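You operate a simulated robot arm through the tools that you are given. There is no shell and no other tool.

Carry out the task below with a simulated robot arm. There is one attempt and no reset: what you move stays moved.

Task
Fit the green pad in the left red box's drawer and top its oil up to between the marks.
Fine: old pad in the blue bin, no spill, drawer and lid shut.

It is judged by the outcome, as a careful person would: the job done as asked, and still so three seconds after it is handed in. It fails if anything else is knocked over, pushed out of place, dropped, spilled or broken. A push-on lid holds only when it is set on centred and level and pressed home; a screw cap is set on level and turned clockwise until tight.

Robot
A 6-joint arm with a two-finger gripper, fixed in place. Base frame: the origin is at the foot of the arm, x ahead of it, y to its left, z up. Readings come in m, rad, newtons and seconds.
Its first joint turns from -2.897 to 2.897 rad. Payload 2.45 kg.
The TCP is the grasp point between the finger pads, 0.02 m short of the fingertips. In the tool frame z runs along the fingers and y along their closing line. The gripper opens to 0.14 m. The gripper's body begins 0.168 m behind the TCP.
Orientation is that of the tool frame in the base frame, as a unit quaternion [x, y, z, w]. With the fingers straight down and closing along the base's y, the tool's x points along the base's -x, its y along +y and its z along -z.

Tools
- The arm moves only by the tool nudge_tool. Its arguments are lists of equal length, an entry for each row: "hand": the gripper command, from -1 (fully open) to 1 (shut), values between in proportion; "offset": the shift along the tool's x, y, z in units of 30 mm (1.0 is 30 mm), a list of three; "dr": the turn, a rotation vector about the tool's x, y, z in units of 4 degrees (1.0 is 4 degrees), a list of three. In form: {"hand": [hand, ...], "offset": [[dx, dy, dz], ...], "dr": [[wx, wy, wz], ...]}. A call has 1 to 20 rows; each row shifts and turns the commanded pose from where the row before left it, along the tool's axes as they then stand. A call with a number of a shift or a turn outside -1 to 1 is refused whole. A row lasts 0.2 s, in which the tool goes at most 0.05 m and 0.15 rad; a call with a longer step from one row to the next is refused whole, and so is a gripper value outside its range. Where a pose cannot be reached the arm comes as near as it can. A force on the tool above 90 N (or 10 N above the force at the start of the call, whichever is more), or a blocked arm, ends the call early, and 0.2 s more pass. Each finger travels about 0.045 m/s and halts on what it meets, pressing with about 42 N; the grip force reading is that of the motor and also rises with nothing between the fingers. The clock runs only during rows and for 0.2 s after the last one: add rows that do not move to give the fingers time. The reply holds the time, the measured pose of the TCP, the force on the tool along the base axes, the opening and the grip force, in the units named above and with some noise, with the torque about the TCP (base axes, N m) and any sound that the robot's microphone picked up, and new pictures: "show" is both (left out), scene, wrist or none.
- Cameras (640 x 400 px; columns grow to the right, rows downward): "scene" is fixed at [0.0495, 0.4993, 1.2524]; the picture's right is [0.07, 1.00, 0.00], its down [0.78, -0.06, -0.62] and it looks along [-0.62, 0.05, -0.78] (base axes); focal length 214 px, centre (320, 200). "wrist" rides on the gripper at [0.078, 0.011, -0.209] in the tool frame; the picture's right is [-0.14, 0.99, 0.00], its down [-0.92, -0.13, -0.37] and it looks along [-0.37, -0.05, 0.93] (tool axes); focal length 280 px, centre (320, 200). There is no depth. A picture from a camera that has moved, and an enlarged one, comes with that camera's place and axes in the base frame and with its lens.
- zoom(camera, box): a new picture of the part [left, top, right, bottom] of that camera's present view, enlarged. No time passes.
- job_done(): hands the job in; it is judged then, once.

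Nothing tells you positions but the pictures and the camera data. Unless the task says otherwise, let go and move clear before handing in.

The tools are called after ">>>" as name(argument=value, ...) on one line, values as JSON. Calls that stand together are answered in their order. nudge_tool: Moves the arm, as the interface text tells. Its arguments: {"type":"object","properties":{"hand":{"type":"array","items":{"type":"number"}},"offset":{"type":"array","items":{"type":"array","items":{"type":"number"}}},"dr":{"type":"array","items":{"type":"array","items":{"type":"number"}}},"show":{"type":"string","enum":["both","scene","wrist","none"]}},"required":["hand","offset","dr"]} The other tools are called the same way: zoom (camera, box) takes an enlarged picture of a part of a camera's view; job_done () hands the job in.

At the start:

```text
time: 0.0
position: [0.3027, 0.4779, 1.3876]
ee_rot: [0.001, 1.0, 0.0, 0.0]
ft_force: [-1.1, 0.1, 0.3]
moment: [0.03, -0.02, 0.0]
finger_gap: 0.1401
grip_force: 0.1
```

scene: 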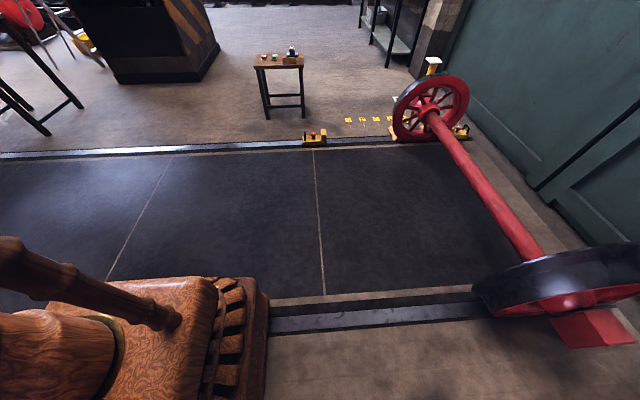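
wrist: 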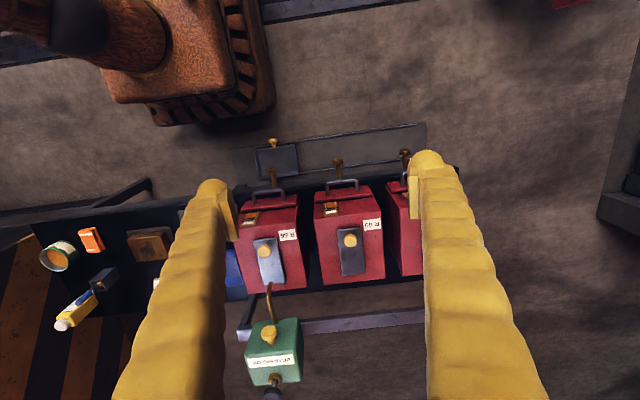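

I see three red boxes with drawers below the gripper, a green oil can, and on the left a dark table with other items. The scene camera seems to look away from the work, so I'll zoom in first.

>>> zoom(camera="wrist", box=[0, 120, 320, 320])

>>> zoom(camera="wrist", box=[200, 120, 440, 400])

>>> zoom(camera="scene", box=[0, 200, 640, 400])

```text
2.00 times, centred on (160, 220) of wrist
camera zoom: at [0.2245, 0.4884, 1.5972], right [0.14, 0.99, 0.0], down [0.92, -0.13, 0.37], along [0.37, -0.05, -0.93], focal length 561 px, centre (640, 160)
```

zoom: 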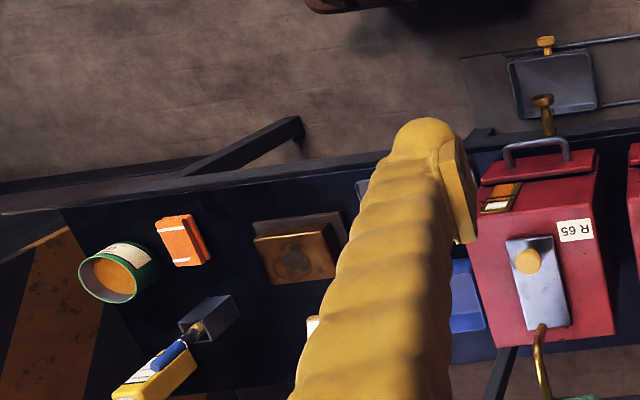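

```text
1.43 times, centred on (320, 260) of wrist
camera zoom: at [0.2245, 0.4884, 1.5972], right [0.14, 0.99, 0.0], down [0.92, -0.13, 0.37], along [0.37, -0.05, -0.93], focal length 401 px, centre (320, 114)
```

zoom: 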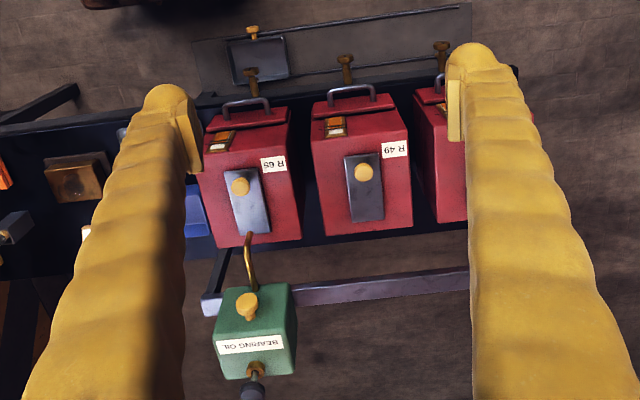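

```text
1.00 times, centred on (320, 300) of scene (not enlarged: the box is as wide or as high as the picture)
camera zoom: at [0.0495, 0.4993, 1.2524], right [0.07, 1.0, 0.0], down [0.78, -0.06, -0.62], along [-0.62, 0.05, -0.78], focal length 214 px, centre (320, 100)
```

zoom: 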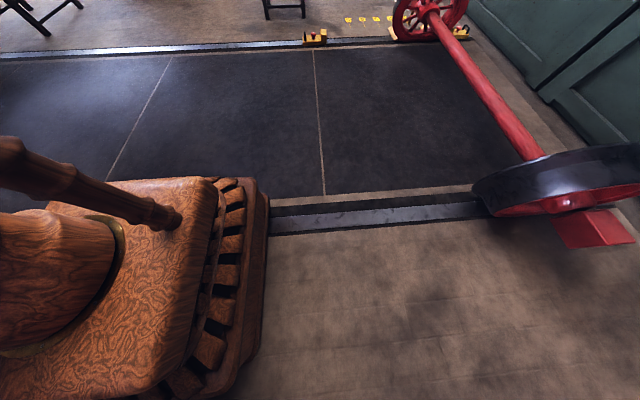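

Image-right is +y (the robot's left) and the picture is upside down for a person at the robot. I'll move the camera toward +y to see the third box and gain parallax.

>>> nudge_tool(hand=[-1, -1, -1, -1, -1, -1], offset=[[0, 1, 0], [0, 1, 0], [0, 1, 0], [0, 1, 0], [0, 1, 0], [0, 0, 0]], dr=[[0, 0, 0], [0, 0, 0], [0, 0, 0], [0, 0, 0], [0, 0, 0], [0, 0, 0]])

```text
time: 1.4
position: [0.3185, 0.6233, 1.3844]
ee_rot: [0.012, 1.0, -0.003, -0.001]
ft_force: [-0.3, 0.7, -0.4]
moment: [0.02, -0.02, 0.0]
finger_gap: 0.1401
grip_force: 0.1
camera wrist: at [0.2407, 0.6364, 1.5941], right [0.16, 0.99, 0.0], down [0.92, -0.15, 0.37], along [0.36, -0.06, -0.93], focal length 280 px, centre (320, 200)
```

scene: 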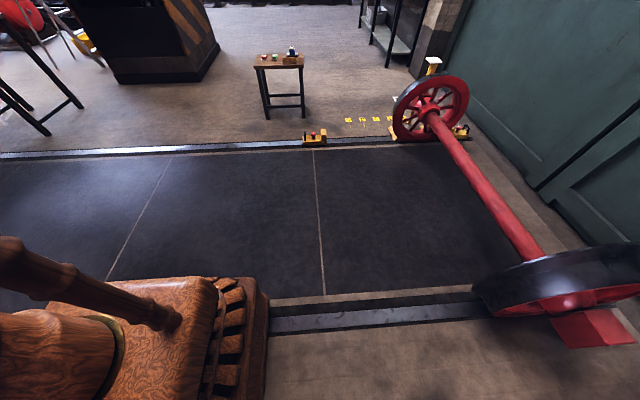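
wrist: 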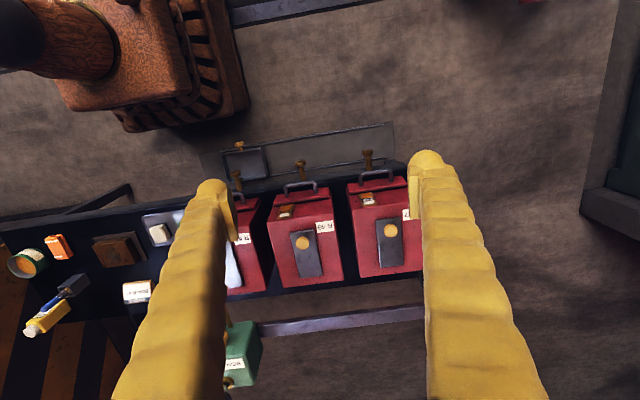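

Three boxes: R 65, R 49 and a third with its label hidden. I take the left one to be the +y one, since the labels read upright from the robot's side. Next I'll tilt the tool to see the front faces.

>>> nudge_tool(hand=[-1, -1, -1, -1, -1, -1, -1, -1, -1, -1], offset=[[0, 0, 1], [0, 0, 1], [0, 0, 1], [0, 0, 1], [0, 0, 1], [0, 0, 0], [0, 0, 0], [0, 0, 0], [0, 0, 0], [0, 0, 0]], dr=[[0, -1, 0], [0, -1, 0], [0, -1, 0], [0, -1, 0], [0, -1, 0], [0, -1, 0], [0, -1, 0], [0, -1, 0], [0, 0, 0], [0, 0, 0]], show="wrist")

```text
time: 2.4
position: [0.4199, 0.5824, 1.262]
ee_rot: [0.081, 0.988, -0.021, 0.127]
ft_force: [-0.5, 0.5, 0.1]
moment: [0.04, -0.01, 0.0]
finger_gap: 0.1399
grip_force: 0.0
stopped in row 4: the arm was blocked; the commanded pose is now the measured one
camera wrist: at [0.2946, 0.6172, 1.4442], right [0.29, 0.96, 0.02], down [0.77, -0.24, 0.59], along [0.57, -0.16, -0.81], focal length 280 px, centre (320, 200)
```

wrist: 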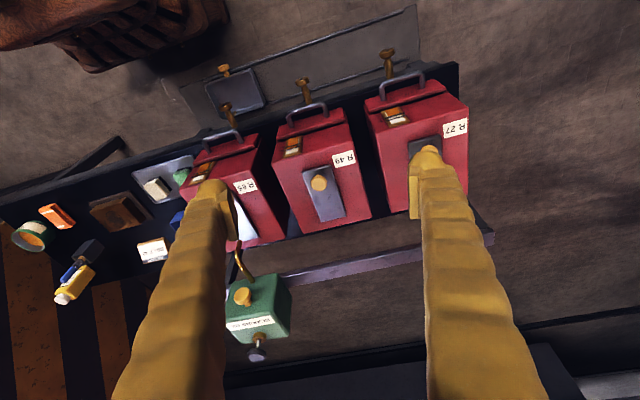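

Labels read R 65, R 49, R 27 from image left to right; R 27 is the leftmost as seen from the robot. The arm stopped near a limit, so I'll straighten and look from lower down.

>>> nudge_tool(hand=[-1, -1, -1, -1, -1, -1], offset=[[0, 0, 0], [0, 0, 0], [0, 0, 0], [0, 0, 0], [0, 0, 0], [0, 0, 0]], dr=[[0, -1, 0], [0, -1, 0], [0, -1, 0], [0, -1, 0], [0, -1, 0], [0, 0, 0]], show="wrist")

>>> zoom(camera="wrist", box=[160, 0, 560, 250])

```text
time: 3.6
position: [0.5064, 0.5156, 1.2573]
ee_rot: [0.149, 0.944, -0.059, 0.289]
ft_force: [-0.5, 1.4, 0.5]
moment: [-0.11, -0.09, 0.0]
finger_gap: 0.1402
grip_force: 0.0
stopped in row 6: the arm was blocked; the commanded pose is now the measured one
camera wrist: at [0.3374, 0.5857, 1.3867], right [0.42, 0.91, 0.05], down [0.49, -0.28, 0.83], along [0.76, -0.32, -0.56], focal length 280 px, centre (320, 200)
```

wrist: 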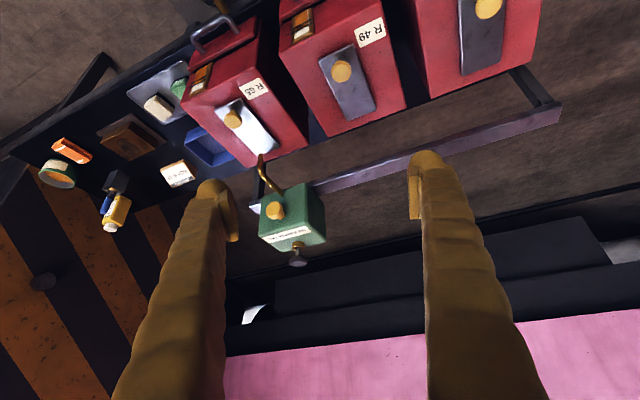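

```text
1.60 times, centred on (360, 125) of wrist
camera zoom: at [0.3374, 0.5857, 1.3867], right [0.42, 0.91, 0.05], down [0.49, -0.28, 0.83], along [0.76, -0.32, -0.56], focal length 449 px, centre (256, 320)
```

zoom: 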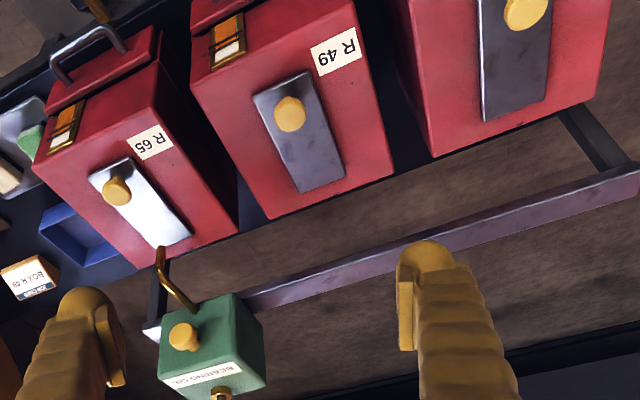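

A card lies on the table near the blue bin; I'll read it before going on.

>>> zoom(camera="wrist", box=[140, 140, 220, 200])

>>> zoom(camera="wrist", box=[20, 40, 240, 240])

>>> zoom(camera="wrist", box=[170, 40, 290, 120])

>>> zoom(camera="wrist", box=[240, 140, 340, 280])

```text
6.67 times, centred on (180, 170) of wrist
camera zoom: at [0.3374, 0.5857, 1.3867], right [0.42, 0.91, 0.05], down [0.49, -0.28, 0.83], along [0.76, -0.32, -0.56], focal length 1869 px, centre (1253, 400)
```

zoom: 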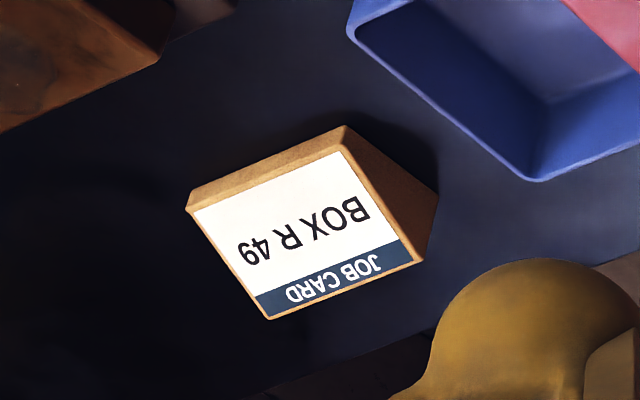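

```text
2.00 times, centred on (130, 140) of wrist
camera zoom: at [0.3374, 0.5857, 1.3867], right [0.42, 0.91, 0.05], down [0.49, -0.28, 0.83], along [0.76, -0.32, -0.56], focal length 561 px, centre (700, 320)
```

zoom: 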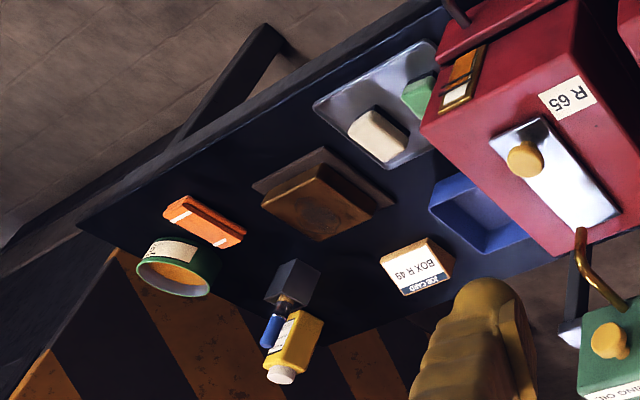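

```text
5.00 times, centred on (230, 80) of wrist
camera zoom: at [0.3374, 0.5857, 1.3867], right [0.42, 0.91, 0.05], down [0.49, -0.28, 0.83], along [0.76, -0.32, -0.56], focal length 1402 px, centre (770, 800)
```

zoom: 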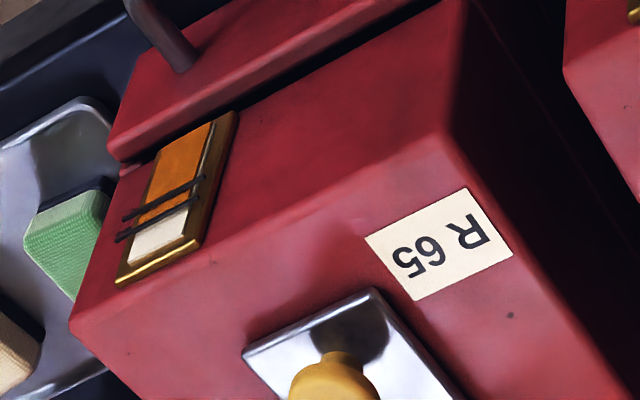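

```text
2.86 times, centred on (290, 210) of wrist
camera zoom: at [0.3374, 0.5857, 1.3867], right [0.42, 0.91, 0.05], down [0.49, -0.28, 0.83], along [0.76, -0.32, -0.56], focal length 801 px, centre (406, 171)
```

zoom: 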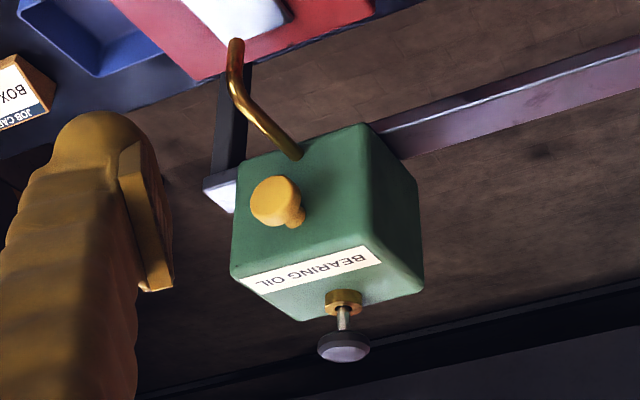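

The job card reads BOX R 49, but the task says the left red box, so I'll check each gauge before deciding. I'll straighten the tool back to vertical for clean views.

>>> nudge_tool(hand=[-1, -1, -1, -1, -1, -1, -1, -1, -1, -1, -1], offset=[[0, 0, 0], [0, 0, 0], [0, 0, 0], [0, 0, 0], [0, 0, 0], [0, 0, 0], [0, 0, 0], [0, 0, 0], [0, 0, 0], [0, 0, 0], [0, 0, 0]], dr=[[-0.191, 0.937, -0.483], [-0.191, 0.937, -0.483], [-0.191, 0.937, -0.483], [-0.191, 0.937, -0.483], [-0.191, 0.937, -0.483], [-0.191, 0.937, -0.483], [-0.191, 0.937, -0.483], [-0.191, 0.937, -0.483], [-0.191, 0.937, -0.483], [0, 0, 0], [0, 0, 0]], show="wrist")

```text
time: 6.0
position: [0.4949, 0.5205, 1.2616]
ee_rot: [-0.008, 1.0, 0.003, 0.001]
ft_force: [0.1, 1.8, 0.1]
moment: [-0.01, -0.03, -0.03]
finger_gap: 0.1402
grip_force: 0.0
camera wrist: at [0.4168, 0.5278, 1.4716], right [0.12, 0.99, 0.0], down [0.92, -0.11, 0.37], along [0.37, -0.04, -0.93], focal length 280 px, centre (320, 200)
```

wrist: 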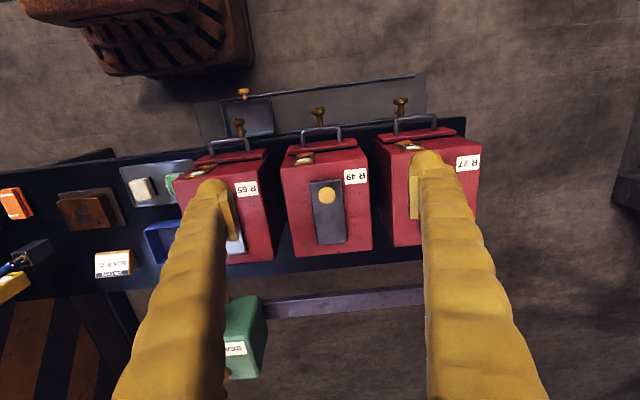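

Now moving lower and closer to the robot side, then tilting to see the front faces and gauges.

>>> nudge_tool(hand=[-1, -1, -1, -1, -1, -1, -1, -1, -1, -1, -1], offset=[[0.4, 0.37, 0.8], [0.4, 0.37, 0.8], [0.4, 0.37, 0.8], [0.4, 0.37, 0.8], [0.4, 0.37, 0.8], [0.4, 0.37, 0.8], [0.4, 0.37, 0.8], [0.4, 0.37, 0.8], [0.4, 0.37, 0.8], [0, 0, 0], [0, 0, 0]], dr=[[0, 0, 0], [0, 0, 0], [0, 0, 0], [0, 0, 0], [0, 0, 0], [0, 0, 0], [0, 0, 0], [0, 0, 0], [0, 0, 0], [0, 0, 0], [0, 0, 0]], show="wrist")

>>> nudge_tool(hand=[-1, -1, -1, -1, -1, -1, -1, -1], offset=[[0, 0, 0], [0, 0, 0], [0, 0, 0], [0, 0, 0], [0, 0, 0], [0, 0, 0], [0, 0, 0], [0, 0, 0]], dr=[[0, -1, 0], [0, -1, 0], [0, -1, 0], [0, -1, 0], [0, -1, 0], [0, -1, 0], [0, 0, 0], [0, 0, 0]], show="wrist")

```text
time: 8.4
position: [0.3859, 0.6199, 1.0479]
ee_rot: [-0.009, 1.0, 0.003, 0.002]
ft_force: [-0.7, 0.8, -0.4]
moment: [-0.01, 0.0, 0.02]
finger_gap: 0.1403
grip_force: 0.1
camera wrist: at [0.3082, 0.6269, 1.2568], right [0.12, 0.99, 0.01], down [0.92, -0.11, 0.37], along [0.37, -0.04, -0.93], focal length 280 px, centre (320, 200)
```

wrist: 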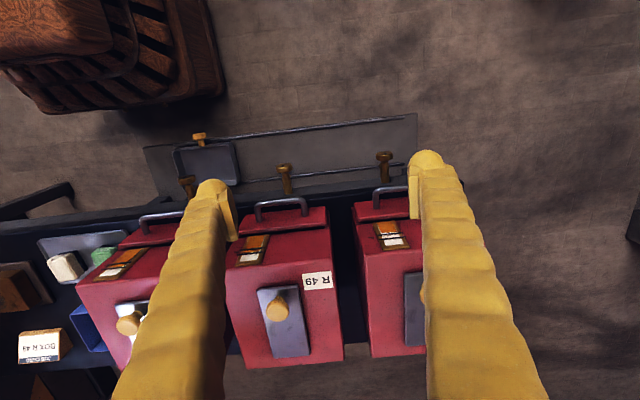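

```text
time: 10.4
position: [0.4354, 0.5905, 1.0221]
ee_rot: [0.028, 0.979, -0.021, 0.202]
ft_force: [0.1, 0.8, -0.2]
moment: [0.0, -0.06, -0.02]
finger_gap: 0.1399
grip_force: 0.0
stopped in row 8: the arm was blocked; the commanded pose is now the measured one
camera wrist: at [0.2809, 0.6149, 1.1826], right [0.19, 0.98, 0.03], down [0.69, -0.15, 0.71], along [0.7, -0.11, -0.71], focal length 280 px, centre (320, 200)
```

wrist: 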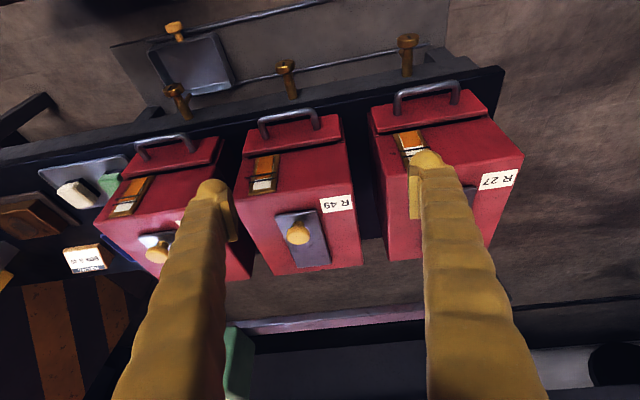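

>>> zoom(camera="wrist", box=[230, 80, 350, 200])

>>> zoom(camera="wrist", box=[90, 120, 220, 230])

>>> zoom(camera="wrist", box=[360, 60, 540, 200])

>>> zoom(camera="wrist", box=[110, 0, 450, 120])

```text
3.33 times, centred on (290, 140) of wrist
camera zoom: at [0.2809, 0.6149, 1.1826], right [0.19, 0.98, 0.03], down [0.69, -0.15, 0.71], along [0.7, -0.11, -0.71], focal length 935 px, centre (420, 400)
```

zoom: 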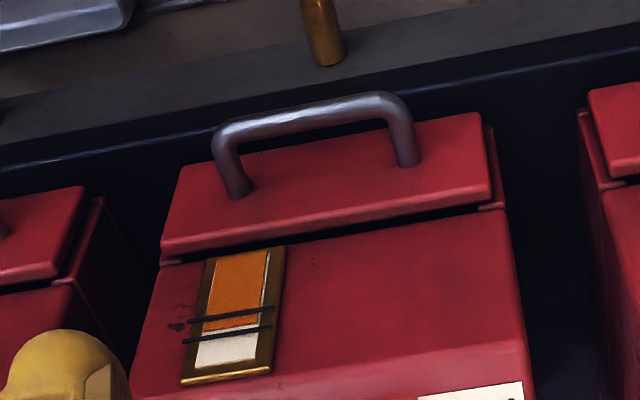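

```text
3.64 times, centred on (155, 175) of wrist
camera zoom: at [0.2809, 0.6149, 1.1826], right [0.19, 0.98, 0.03], down [0.69, -0.15, 0.71], along [0.7, -0.11, -0.71], focal length 1020 px, centre (920, 291)
```

zoom: 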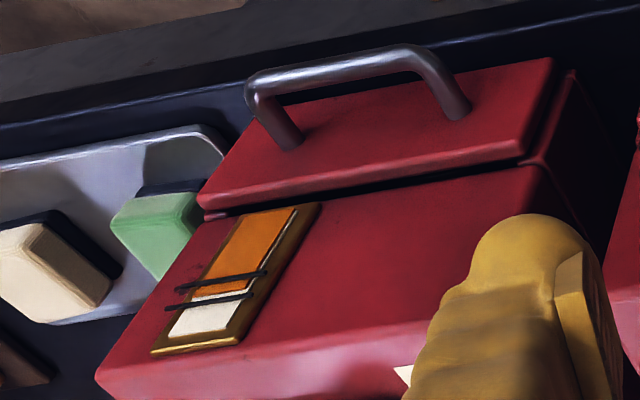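

```text
2.86 times, centred on (450, 130) of wrist
camera zoom: at [0.2809, 0.6149, 1.1826], right [0.19, 0.98, 0.03], down [0.69, -0.15, 0.71], along [0.7, -0.11, -0.71], focal length 801 px, centre (-51, 400)
```

zoom: 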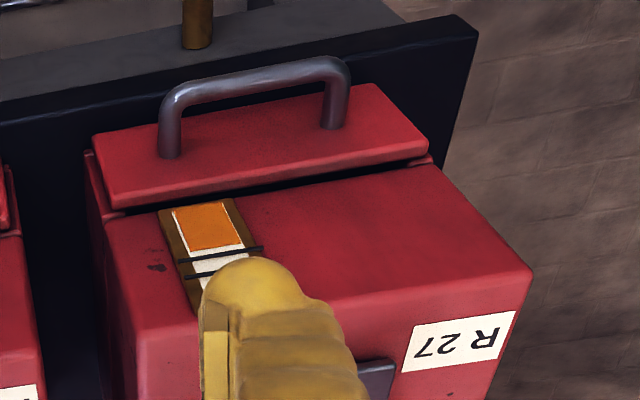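

```text
1.88 times, centred on (280, 60) of wrist
camera zoom: at [0.2809, 0.6149, 1.1826], right [0.19, 0.98, 0.03], down [0.69, -0.15, 0.71], along [0.7, -0.11, -0.71], focal length 528 px, centre (395, 464)
```

zoom: 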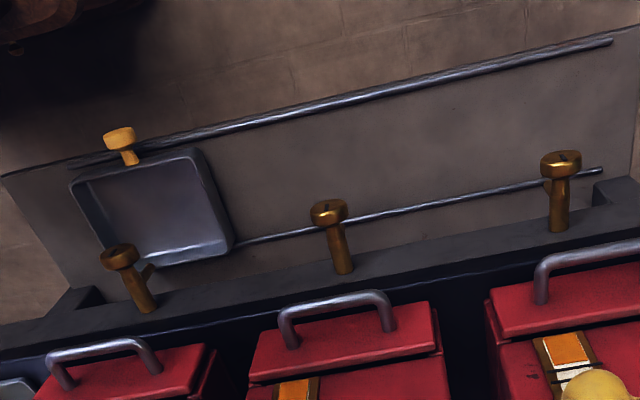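

R 27's oil is below the marks while R 65 and R 49 are fine, so R 27 (y≈0.77) is the left box. There is a sliding drip tray on rails in front, now at y≈0.26, with brass drain fittings under the table edge. I'll straighten up and look closer at these.

>>> nudge_tool(hand=[-1, -1, -1, -1, -1, -1, -1, -1, -1, -1, -1, -1, -1, -1, -1], offset=[[0, 0, 0], [0, 0, 0], [0, 0, 0], [0, 0, 0], [0, 0, 0], [0, 0, 0], [0, 0, 0], [0, 0.2, 1], [0, 0.2, 1], [0, 0.2, 1], [0, 0.2, 1], [0, 0.2, 1], [0, 0.2, 1], [0, 0, 0], [0, 0, 0]], dr=[[-0.1, 0.973, -0.135], [-0.1, 0.973, -0.135], [-0.1, 0.973, -0.135], [-0.1, 0.973, -0.135], [-0.1, 0.973, -0.135], [-0.1, 0.973, -0.135], [0, 0, 0], [0, 0, 0], [0, 0, 0], [0, 0, 0], [0, 0, 0], [0, 0, 0], [0, 0, 0], [0, 0, 0], [0, 0, 0]], show="wrist")

>>> zoom(camera="wrist", box=[100, 0, 500, 200])

```text
time: 13.6
position: [0.43, 0.6315, 0.843]
ee_rot: [-0.005, 1.0, 0.001, 0.0]
ft_force: [-0.3, -0.2, 0.2]
moment: [0.0, -0.04, 0.0]
finger_gap: 0.1401
grip_force: 0.1
camera wrist: at [0.3504, 0.6403, 1.0525], right [0.13, 0.99, 0.0], down [0.92, -0.12, 0.37], along [0.37, -0.05, -0.93], focal length 280 px, centre (320, 200)
```

wrist: 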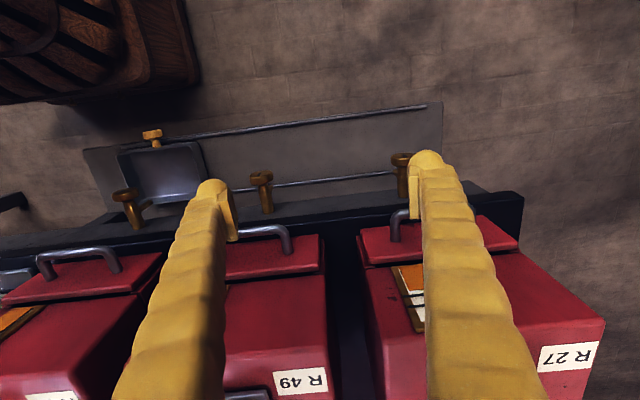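

```text
1.60 times, centred on (300, 100) of wrist
camera zoom: at [0.3504, 0.6403, 1.0525], right [0.13, 0.99, 0.0], down [0.92, -0.12, 0.37], along [0.37, -0.05, -0.93], focal length 449 px, centre (352, 360)
```

zoom: 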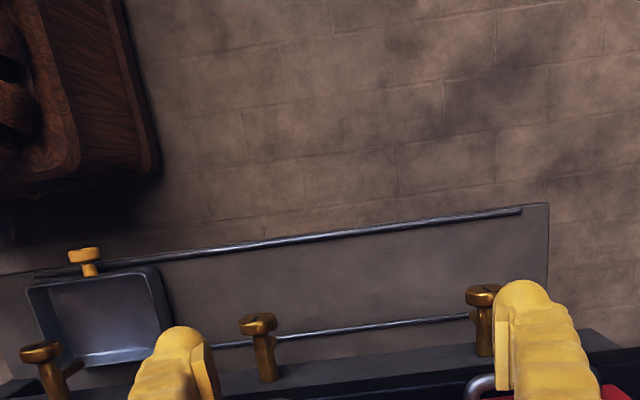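

The tray slides on two rods at a low shelf. I'll go up, toward +y, and yaw 90° to see the box front and drain profile from the side.

>>> nudge_tool(hand=[-1, -1, -1, -1, -1, -1, -1, -1, -1, -1, -1, -1, -1, -1, -1, -1, -1, -1, -1, -1], offset=[[0.2, 0, -1], [0.2, 0, -1], [0.2, 1, 0], [0, 1, 0], [0, 1, 0], [0, 1, 0], [0, 1, 0], [0, 1, 0], [0, 0, 0], [0, 0, 0], [0, 0, 0], [0, 0, 0], [0, 0, 0], [0, 0, 0], [0, 0, 0], [0, 0, 0], [0, 0, 0], [0, 0, 0], [0, 0, 0], [0, 0, 0]], dr=[[0, 0, 0], [0, 0, 0], [0, 0, 0], [0, 0, 0], [0, 0, 0], [0, 0, 0], [0, 0, 0], [0, 0, 0], [0, 0, 1], [0, 0, 1], [0, 0, 1], [0, 0, 1], [0, 0, 1], [0, 0, 1], [0, 0, 1], [0, 0, 1], [0, 0, 1], [0, 0, 1], [0, 0, 1], [0, 0, 1]], show="none")

>>> nudge_tool(hand=[-1, -1, -1, -1, -1, -1, -1, -1, -1, -1, -1, -1], offset=[[0, 0, 0], [0, 0, 0], [0, 0, 0], [0, 0, 0], [0, 0, 0], [0, 0, 0], [0, 0, 0], [0, 0, 0], [0, 0, 0], [0, 0, 0], [0, 0, 0], [0, 0, 0]], dr=[[0, 0, 1], [0, 0, 1], [0, 0, 1], [0, 0, 1], [0, 0, 1], [0, 0, 1], [0, 0, 1], [0, 0, 1], [0, 0, 1], [0, 0, 1], [0, 0, 0.5], [0, 0, 0]], show="wrist")

```text
time: 17.8
position: [0.4112, 0.81, 0.902]
ee_rot: [0.404, 0.915, 0.001, 0.0]
ft_force: [0.0, 0.3, -0.4]
moment: [0.01, 0.02, 0.0]
finger_gap: 0.1399
grip_force: 0.1
```

```text
time: 20.4
position: [0.411, 0.8085, 0.903]
ee_rot: [0.704, 0.71, 0.001, -0.001]
ft_force: [0.1, -1.0, -0.2]
moment: [0.01, 0.01, -0.03]
finger_gap: 0.14
grip_force: 0.1
camera wrist: at [0.4215, 0.8863, 1.1128], right [0.99, -0.13, 0.0], down [-0.12, -0.92, 0.37], along [-0.05, -0.36, -0.93], focal length 280 px, centre (320, 200)
```

wrist: 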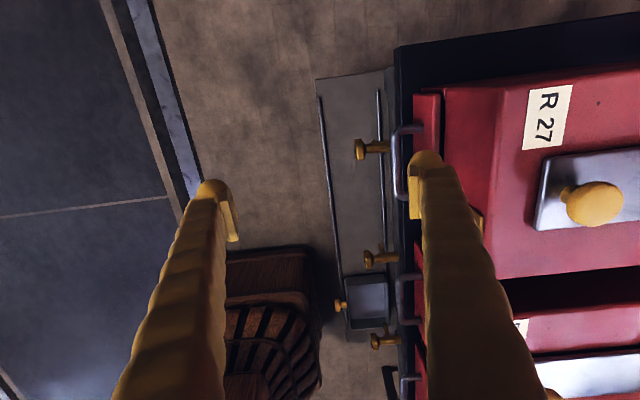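

>>> zoom(camera="wrist", box=[310, 60, 470, 190])

>>> zoom(camera="wrist", box=[310, 220, 430, 370])

```text
3.08 times, centred on (390, 125) of wrist
camera zoom: at [0.4215, 0.8863, 1.1128], right [0.99, -0.13, 0.0], down [-0.12, -0.92, 0.37], along [-0.05, -0.36, -0.93], focal length 863 px, centre (105, 431)
```

zoom: 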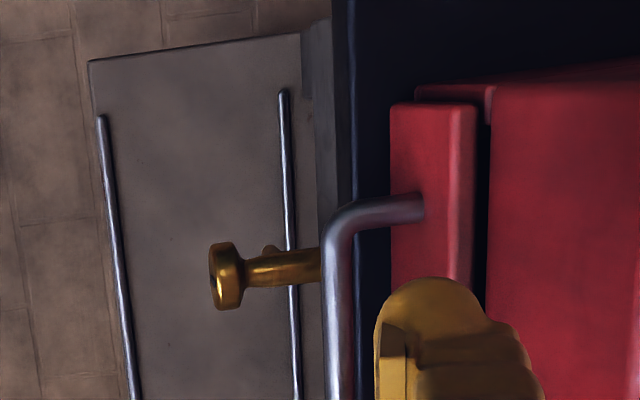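

```text
2.67 times, centred on (370, 295) of wrist
camera zoom: at [0.4215, 0.8863, 1.1128], right [0.99, -0.13, 0.0], down [-0.12, -0.92, 0.37], along [-0.05, -0.36, -0.93], focal length 748 px, centre (187, -53)
```

zoom: 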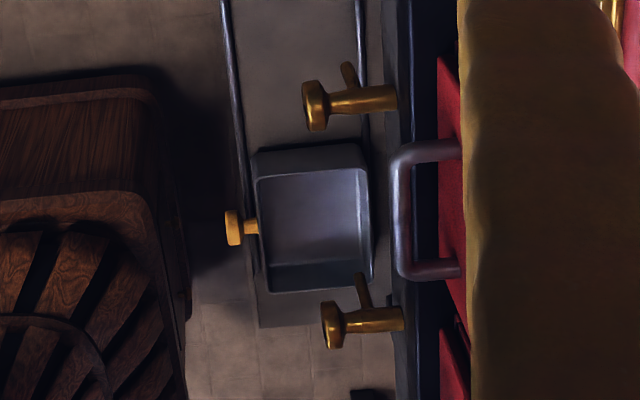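

The brass fittings are drain cocks with a turn knob and a downward spout over the shelf; the tray is for draining. Now I'll look at the oil can from the side.

>>> nudge_tool(hand=[-1, -1, -1, -1, -1, -1, -1, -1, -1, -1, -1, -1, -1, -1, -1, -1, -1, -1, -1, -1], offset=[[0, 0, -1], [0, 0, -1], [0, 0, -1], [0, 0, -1], [0, 0, -1], [0, 0, -1], [0, 0, -1], [0, 0, -1], [0, 0, -1], [0, 0, -1], [-0.8, 1, 0], [-0.8, 1, 0], [-0.8, 1, 0], [-0.8, 1, 0], [-0.8, 1, 0], [-0.8, 1, 0], [-0.8, 1, 0], [-0.8, 1, 0], [-0.8, 1, 0], [0, 0, 0]], dr=[[0, 0, 0], [0, 0, 0], [0, 0, 0], [0, 0, 0], [0, 0, 0], [0, 0, 0], [0, 0, 0], [0, 0, 0], [0, 0, 0], [0, 0, 0], [0, 0, 0], [0, 0, 0], [0, 0, 0], [0, 0, 0], [0, 0, 0], [0, 0, 0], [0, 0, 0], [0, 0, 0], [0, 0, 0], [0, 0, 0]], show="wrist")

```text
time: 24.6
position: [0.6832, 0.5921, 1.2037]
ee_rot: [0.704, 0.71, 0.001, -0.001]
ft_force: [0.0, 0.2, -0.1]
moment: [0.0, 0.01, 0.0]
finger_gap: 0.1401
grip_force: 0.1
camera wrist: at [0.6929, 0.6698, 1.4127], right [0.99, -0.13, 0.0], down [-0.12, -0.92, 0.37], along [-0.05, -0.36, -0.93], focal length 280 px, centre (320, 200)
```

wrist: 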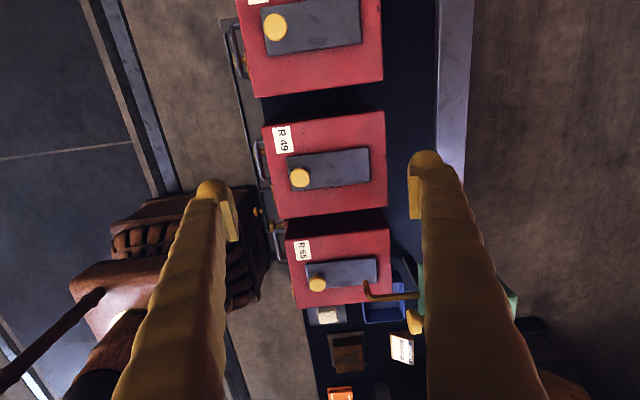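

>>> nudge_tool(hand=[-1, -1, -1, -1, -1, -1], offset=[[-0.6, 0.9, 0], [-0.6, 0.9, 0], [-0.6, 0.9, 0], [-0.6, 0.9, 0], [0, 0, 0], [0, 0, 0]], dr=[[0, 0, 0], [0, 0, 0], [0, 0, 0], [0, 0, 0], [0, 0, 0], [0, 0, 0]], show="wrist")

>>> zoom(camera="wrist", box=[220, 200, 440, 400])

```text
time: 26.0
position: [0.7925, 0.5225, 1.2015]
ee_rot: [0.704, 0.71, 0.0, 0.0]
ft_force: [-0.2, 0.4, 0.2]
moment: [-0.01, 0.02, 0.02]
finger_gap: 0.1401
grip_force: 0.1
camera wrist: at [0.8019, 0.6006, 1.4114], right [0.99, -0.13, 0.0], down [-0.12, -0.92, 0.37], along [-0.05, -0.36, -0.93], focal length 280 px, centre (320, 200)
```

wrist: 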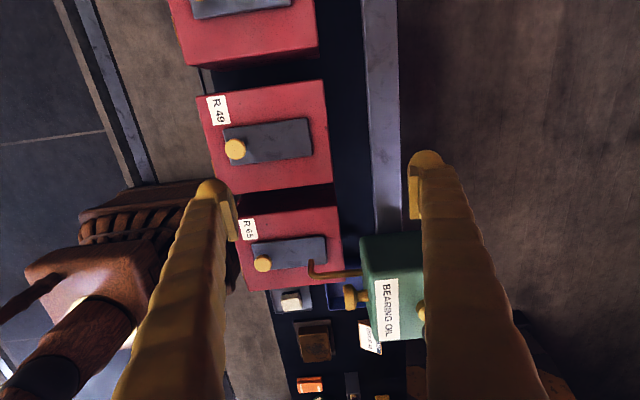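

```text
2.00 times, centred on (330, 300) of wrist
camera zoom: at [0.8019, 0.6006, 1.4114], right [0.99, -0.13, 0.0], down [-0.12, -0.92, 0.37], along [-0.05, -0.36, -0.93], focal length 561 px, centre (300, 0)
```

zoom: 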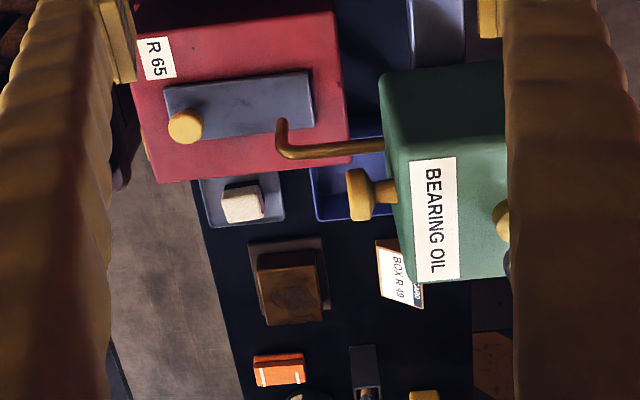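

The oil can rides on a rail behind the boxes: a brass knob and spout face -x. I'll go to view it head-on from the robot side.

>>> nudge_tool(hand=[-1, -1, -1, -1, -1, -1, -1, -1, -1, -1, -1, -1, -1, -1, -1, -1, -1, -1, -1, -1], offset=[[-0.5, -1, -0.2], [-0.5, -1, -0.2], [-0.5, -1, -0.2], [-1, -0.6, -0.2], [-1, -0.6, 0], [-1, -0.6, 0], [-1, -0.6, 0], [-1, -0.6, 0], [-1, -0.6, 0], [-1, 0, 0], [0, 0, 0], [0, 0, 0], [0, 0, 0], [0, 0, 0], [0, 0, 0], [0, 0, 0], [0, 0, 0], [0, 0, 0], [0, 0, 0], [0, 0, 0]], dr=[[0, 0, 0], [0, 0, 0], [0, 0, 0], [0, 0, 0], [0, 0, 0], [0, 0, 0], [0, 0, 0], [0, 0, 0], [0, 0, 0], [0, 0, 0], [0, 0, -1], [0, 0, -1], [0, 0, -1], [0, 0, -1], [0, 0, -1], [0, 0, -1], [0, 0, -1], [0, 0, -1], [0, 0, -1], [0, 0, -1]], show="none")

>>> nudge_tool(hand=[-1, -1, -1, -1, -1, -1, -1, -1, -1, -1, -1, -1, -1, -1], offset=[[0, 0, 0], [0, 0, 0], [0, 0, 0], [0, 0, 0], [0, 0, 0], [0, 0, 0], [0, 0, 0], [0, 0, 0], [0, 0, 0], [0, 0, 0], [0, 0, 0], [0, 0, 0], [0, 0, 0], [0, 0, 0]], dr=[[0, 0, -1], [0, 0, -1], [0, 0, -1], [0, 0, -1], [0, 0, -1], [0, 0, -1], [0, 0, -1], [0, 0, -1], [0, 0, -1], [0, 0, -1], [0, 0, -1], [0, 0, -1], [0, 0, -0.5], [0, 0, 0]], show="wrist")

>>> zoom(camera="wrist", box=[200, 160, 440, 400])

```text
time: 30.2
position: [0.5952, 0.267, 1.225]
ee_rot: [0.419, 0.908, 0.001, -0.001]
ft_force: [-0.5, -0.5, 0.0]
moment: [0.01, 0.0, -0.02]
finger_gap: 0.1402
grip_force: 0.1
```

```text
time: 33.2
position: [0.5956, 0.2672, 1.2252]
ee_rot: [-0.005, 1.0, 0.002, -0.001]
ft_force: [-0.5, 0.2, -0.7]
moment: [-0.03, 0.0, 0.02]
finger_gap: 0.1398
grip_force: 0.0
camera wrist: at [0.5175, 0.2763, 1.4352], right [0.13, 0.99, 0.0], down [0.92, -0.12, 0.37], along [0.37, -0.05, -0.93], focal length 280 px, centre (320, 200)
```

wrist: 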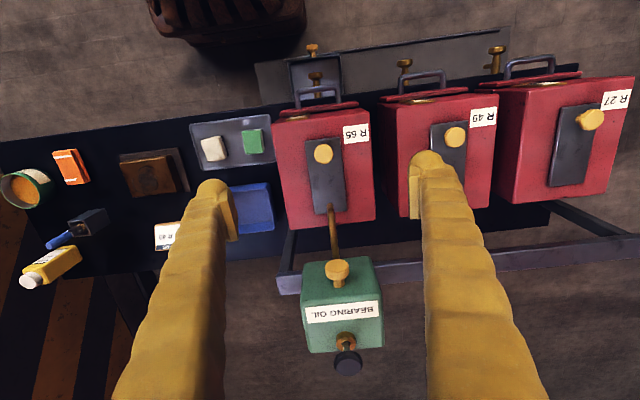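

```text
1.67 times, centred on (320, 280) of wrist
camera zoom: at [0.5175, 0.2763, 1.4352], right [0.13, 0.99, 0.0], down [0.92, -0.12, 0.37], along [0.37, -0.05, -0.93], focal length 467 px, centre (320, 67)
```

zoom: 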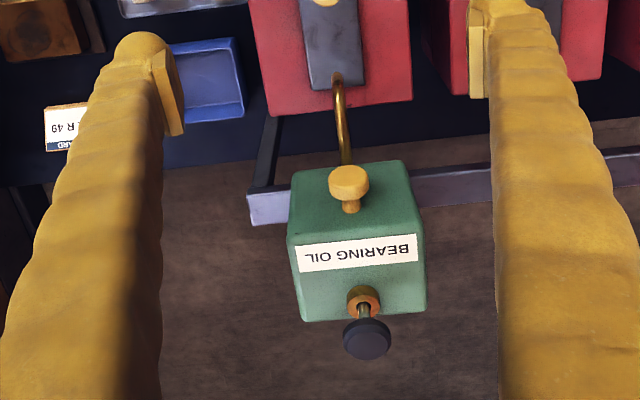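

I take the can carriage to sit on a rail at x≈0.87, z≈0.96, with its plunger at about (0.93, 0.27, 1.11) and the spout tip at about (0.74, 0.27, 0.92). Now zooming on lids, the pads and the can.

>>> zoom(camera="wrist", box=[480, 40, 640, 220])

>>> zoom(camera="wrist", box=[270, 80, 390, 240])

>>> zoom(camera="wrist", box=[140, 100, 300, 250])

>>> zoom(camera="wrist", box=[280, 240, 400, 390])

```text
2.22 times, centred on (560, 130) of wrist
camera zoom: at [0.5175, 0.2763, 1.4352], right [0.13, 0.99, 0.0], down [0.92, -0.12, 0.37], along [0.37, -0.05, -0.93], focal length 623 px, centre (-213, 356)
```

zoom: 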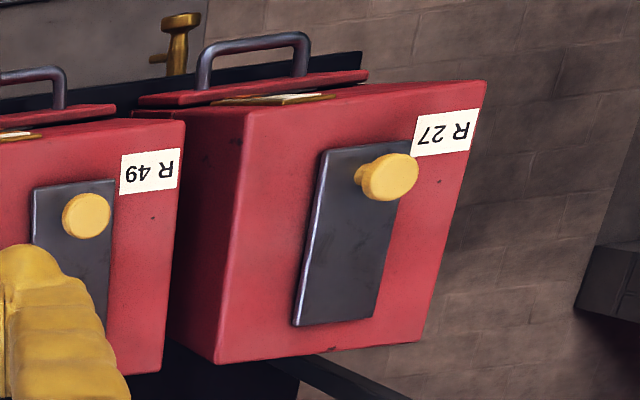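

```text
2.50 times, centred on (330, 160) of wrist
camera zoom: at [0.5175, 0.2763, 1.4352], right [0.13, 0.99, 0.0], down [0.92, -0.12, 0.37], along [0.37, -0.05, -0.93], focal length 701 px, centre (295, 300)
```

zoom: 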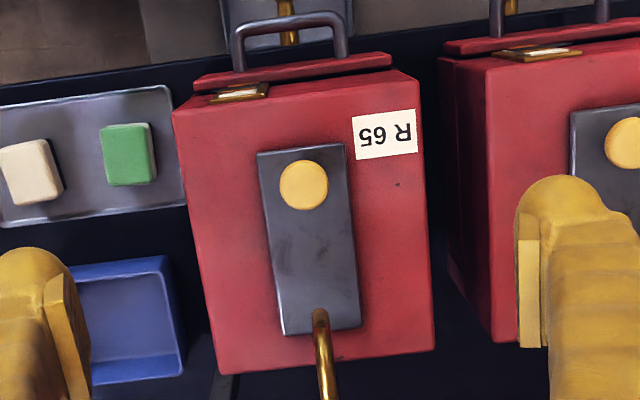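

```text
2.67 times, centred on (220, 175) of wrist
camera zoom: at [0.5175, 0.2763, 1.4352], right [0.13, 0.99, 0.0], down [0.92, -0.12, 0.37], along [0.37, -0.05, -0.93], focal length 748 px, centre (587, 267)
```

zoom: 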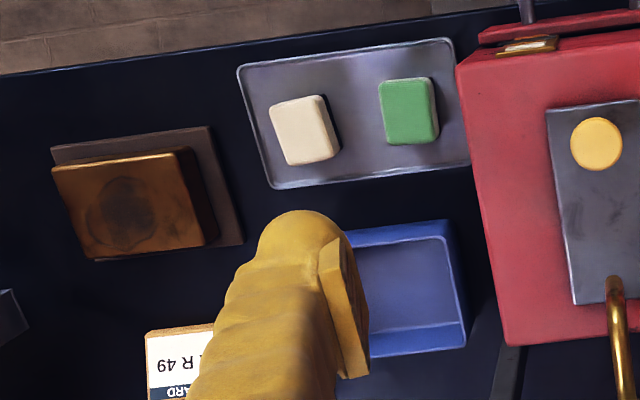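

```text
2.67 times, centred on (340, 315) of wrist
camera zoom: at [0.5175, 0.2763, 1.4352], right [0.13, 0.99, 0.0], down [0.92, -0.12, 0.37], along [0.37, -0.05, -0.93], focal length 748 px, centre (267, -107)
```

zoom: 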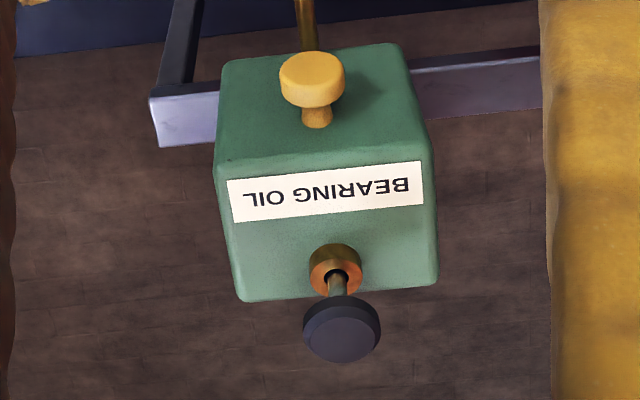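

The lid plates have a knob near the front and the spout tip sits over the plate's far end, suggesting they slide toward the robot. Now I'll move over to R 27 for close views.

>>> nudge_tool(hand=[-1, -1, -1, -1, -1, -1, -1, -1, -1, -1, -1, -1, -1, -1, -1, -1, -1, -1, -1, -1], offset=[[0.185, 0.98, 0.3], [0.185, 0.98, 0.3], [0.185, 0.98, 0.3], [0.185, 0.98, 0.3], [0.185, 0.98, 0.3], [0.185, 0.98, 0.3], [0.185, 0.98, 0.3], [0.185, 0.98, 0.3], [0.185, 0.98, 0.3], [0.185, 0.98, 0.3], [0.185, 0.98, 0.3], [0.185, 0.98, 0.3], [0.185, 0.98, 0.3], [0.185, 0.98, 0.3], [0.185, 0.98, 0.3], [0.185, 0.98, 0.3], [0.185, 0.98, 0.3], [0.185, 0.98, 0.3], [0, 0, 0], [0, 0, 0]], dr=[[0, 0, 0], [0, 0, 0], [0, 0, 0], [0, 0, 0], [0, 0, 0], [0, 0, 0], [0, 0, 0], [0, 0, 0], [0, 0, 0], [0, 0, 0], [0, 0, 0], [0, 0, 0], [0, 0, 0], [0, 0, 0], [0, 0, 0], [0, 0, 0], [0, 0, 0], [0, 0, 0], [0, 0, 0], [0, 0, 0]], show="wrist")

>>> zoom(camera="wrist", box=[200, 80, 440, 280])

```text
time: 37.4
position: [0.4917, 0.7958, 1.0648]
ee_rot: [-0.004, 1.0, 0.001, 0.0]
ft_force: [-0.7, 0.2, -0.1]
moment: [-0.01, -0.02, 0.03]
finger_gap: 0.1401
grip_force: 0.1
camera wrist: at [0.4139, 0.8048, 1.2744], right [0.13, 0.99, 0.0], down [0.92, -0.12, 0.37], along [0.37, -0.05, -0.93], focal length 280 px, centre (320, 200)
```

wrist: 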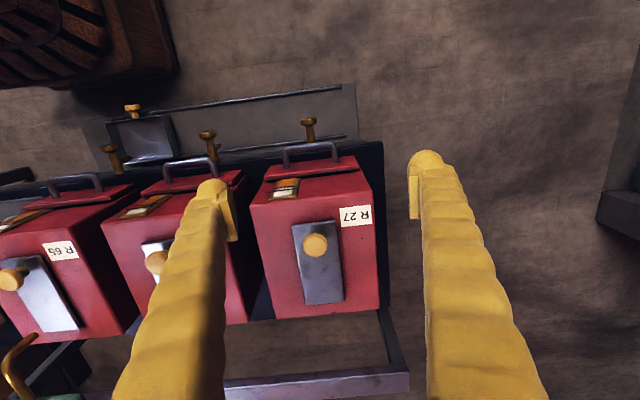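

```text
2.00 times, centred on (320, 180) of wrist
camera zoom: at [0.4139, 0.8048, 1.2744], right [0.13, 0.99, 0.0], down [0.92, -0.12, 0.37], along [0.37, -0.05, -0.93], focal length 561 px, centre (320, 240)
```

zoom: 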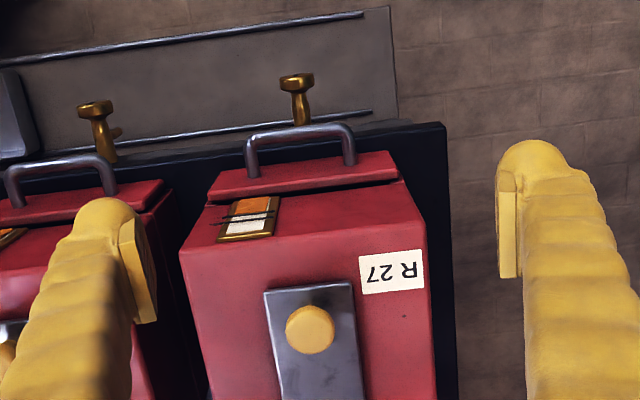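

R 27 measures as: box front face x≈0.58, y 0.665–0.869, top z≈0.845; drawer handle bar at x≈0.53, y 0.72–0.82, z≈0.69. I'll yaw 90°, narrow the fingers, and hover over the handle.

>>> nudge_tool(hand=[0, 0, 0.3, 0.3, 0.5, 0.5, 0.7, 0.7, 0.7, 0.7, 0.7, 0.7, 0.7, 0.7, 0.7, 0.7, 0.7, 0.7, 0.7, 0.7], offset=[[0, 0, 0], [0, 0, 0], [0, 0, 0], [0, 0, 0], [0, 0, 0], [0, 0, 0], [0, 0, 0], [0, 0, 0], [0, 0, 0], [0, 0, 0], [0, 0, 0], [0, 0, 0], [0, 0, 0], [0, 0, 0], [0, 0, 0], [0, 0, 0], [0, 0, 0], [0, 0, 0], [0, 0, 0], [0, 0, 0]], dr=[[0, 0, 1], [0, 0, 1], [0, 0, 1], [0, 0, 1], [0, 0, 1], [0, 0, 1], [0, 0, 1], [0, 0, 1], [0, 0, 1], [0, 0, 1], [0, 0, 1], [0, 0, 1], [0, 0, 1], [0, 0, 1], [0, 0, 1], [0, 0, 1], [0, 0, 1], [0, 0, 1], [0, 0, 1], [0, 0, 1]], show="none")

>>> nudge_tool(hand=[0.7, 0.7, 0.7, 0.7, 0.7, 0.7, 0.7, 0.7, 0.7, 0.7, 0.7, 0.7], offset=[[0, 0, 0], [0, 0, 0], [0, 0, 0], [-0.3, 0.3, 1], [-0.3, 0.3, 1], [-0.3, 0.3, 1], [0, 0.3, 1], [0, 0, 1], [0, 0, 1], [0, 0, 0], [0, 0, 0], [0, 0, 0]], dr=[[0, 0, 1], [0, 0, 1], [0, 0, 0.4], [0, 0, 0], [0, 0, 0], [0, 0, 0], [0, 0, 0], [0, 0, 0], [0, 0, 0], [0, 0, 0], [0, 0, 0], [0, 0, 0]], show="wrist")

>>> zoom(camera="wrist", box=[240, 80, 460, 260])

```text
time: 41.6
position: [0.491, 0.7965, 1.065]
ee_rot: [0.64, 0.768, 0.0, -0.001]
ft_force: [-0.1, -0.1, -0.2]
moment: [-0.01, -0.04, 0.02]
finger_gap: 0.0211
grip_force: 0.0
```

```text
time: 44.2
position: [0.529, 0.7685, 0.8844]
ee_rot: [0.701, 0.713, 0.001, -0.001]
ft_force: [-0.3, -0.3, 0.1]
moment: [-0.01, 0.03, -0.02]
finger_gap: 0.0207
grip_force: 0.1
camera wrist: at [0.5387, 0.846, 1.0944], right [0.99, -0.12, 0.0], down [-0.11, -0.92, 0.37], along [-0.04, -0.36, -0.93], focal length 280 px, centre (320, 200)
```

wrist: 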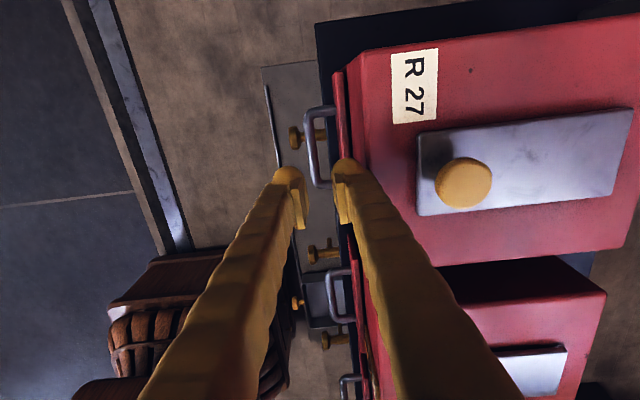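

```text
2.22 times, centred on (350, 170) of wrist
camera zoom: at [0.5387, 0.846, 1.0944], right [0.99, -0.12, 0.0], down [-0.11, -0.92, 0.37], along [-0.04, -0.36, -0.93], focal length 623 px, centre (253, 267)
```

zoom: 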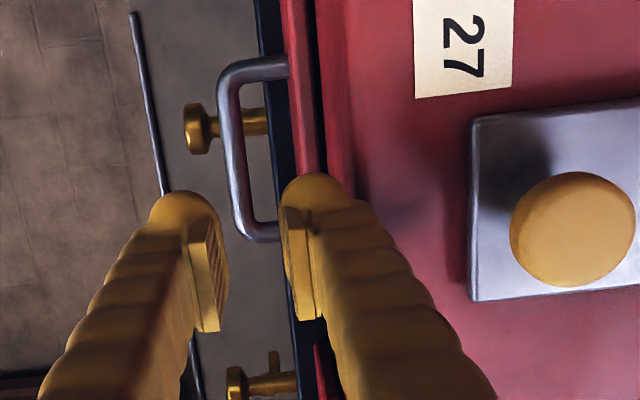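

Handle bar now measures x≈0.522–0.527, y≈0.768, z between 0.69 and 0.735. I'll descend partway with x centred at 0.526 and check.

>>> nudge_tool(hand=[0.68, 0.68, 0.68, 0.68, 0.68], offset=[[0, -0.1, 1], [0, 0, 1], [0, 0, 0.8], [0, 0, 0], [0, 0, 0]], dr=[[0, 0, 0], [0, 0, 0], [0, 0, 0], [0, 0, 0], [0, 0, 0]], show="wrist")

>>> zoom(camera="wrist", box=[240, 80, 440, 240])

```text
time: 45.4
position: [0.5267, 0.7708, 0.8022]
ee_rot: [0.702, 0.712, 0.0, -0.001]
ft_force: [0.4, 0.8, -0.2]
moment: [0.0, -0.01, 0.03]
finger_gap: 0.0225
grip_force: 0.0
camera wrist: at [0.5364, 0.8481, 1.0112], right [0.99, -0.12, 0.0], down [-0.11, -0.92, 0.37], along [-0.04, -0.36, -0.93], focal length 280 px, centre (320, 200)
```

wrist: 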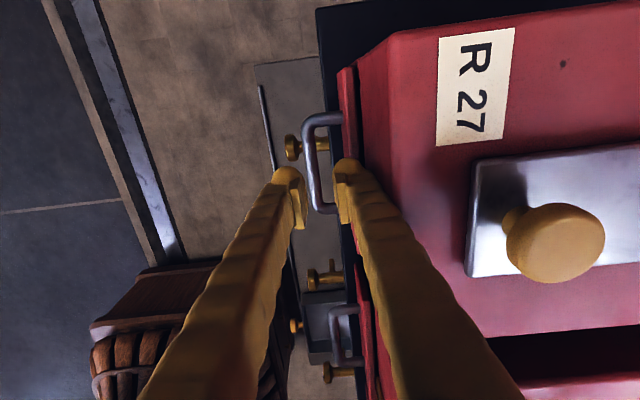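

```text
2.50 times, centred on (340, 160) of wrist
camera zoom: at [0.5364, 0.8481, 1.0112], right [0.99, -0.12, 0.0], down [-0.11, -0.92, 0.37], along [-0.04, -0.36, -0.93], focal length 701 px, centre (270, 300)
```

zoom: 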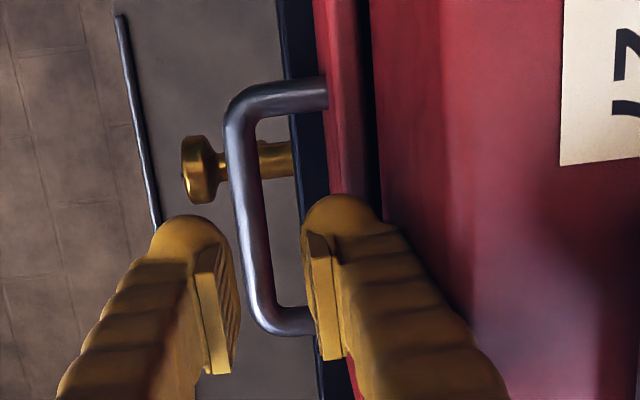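

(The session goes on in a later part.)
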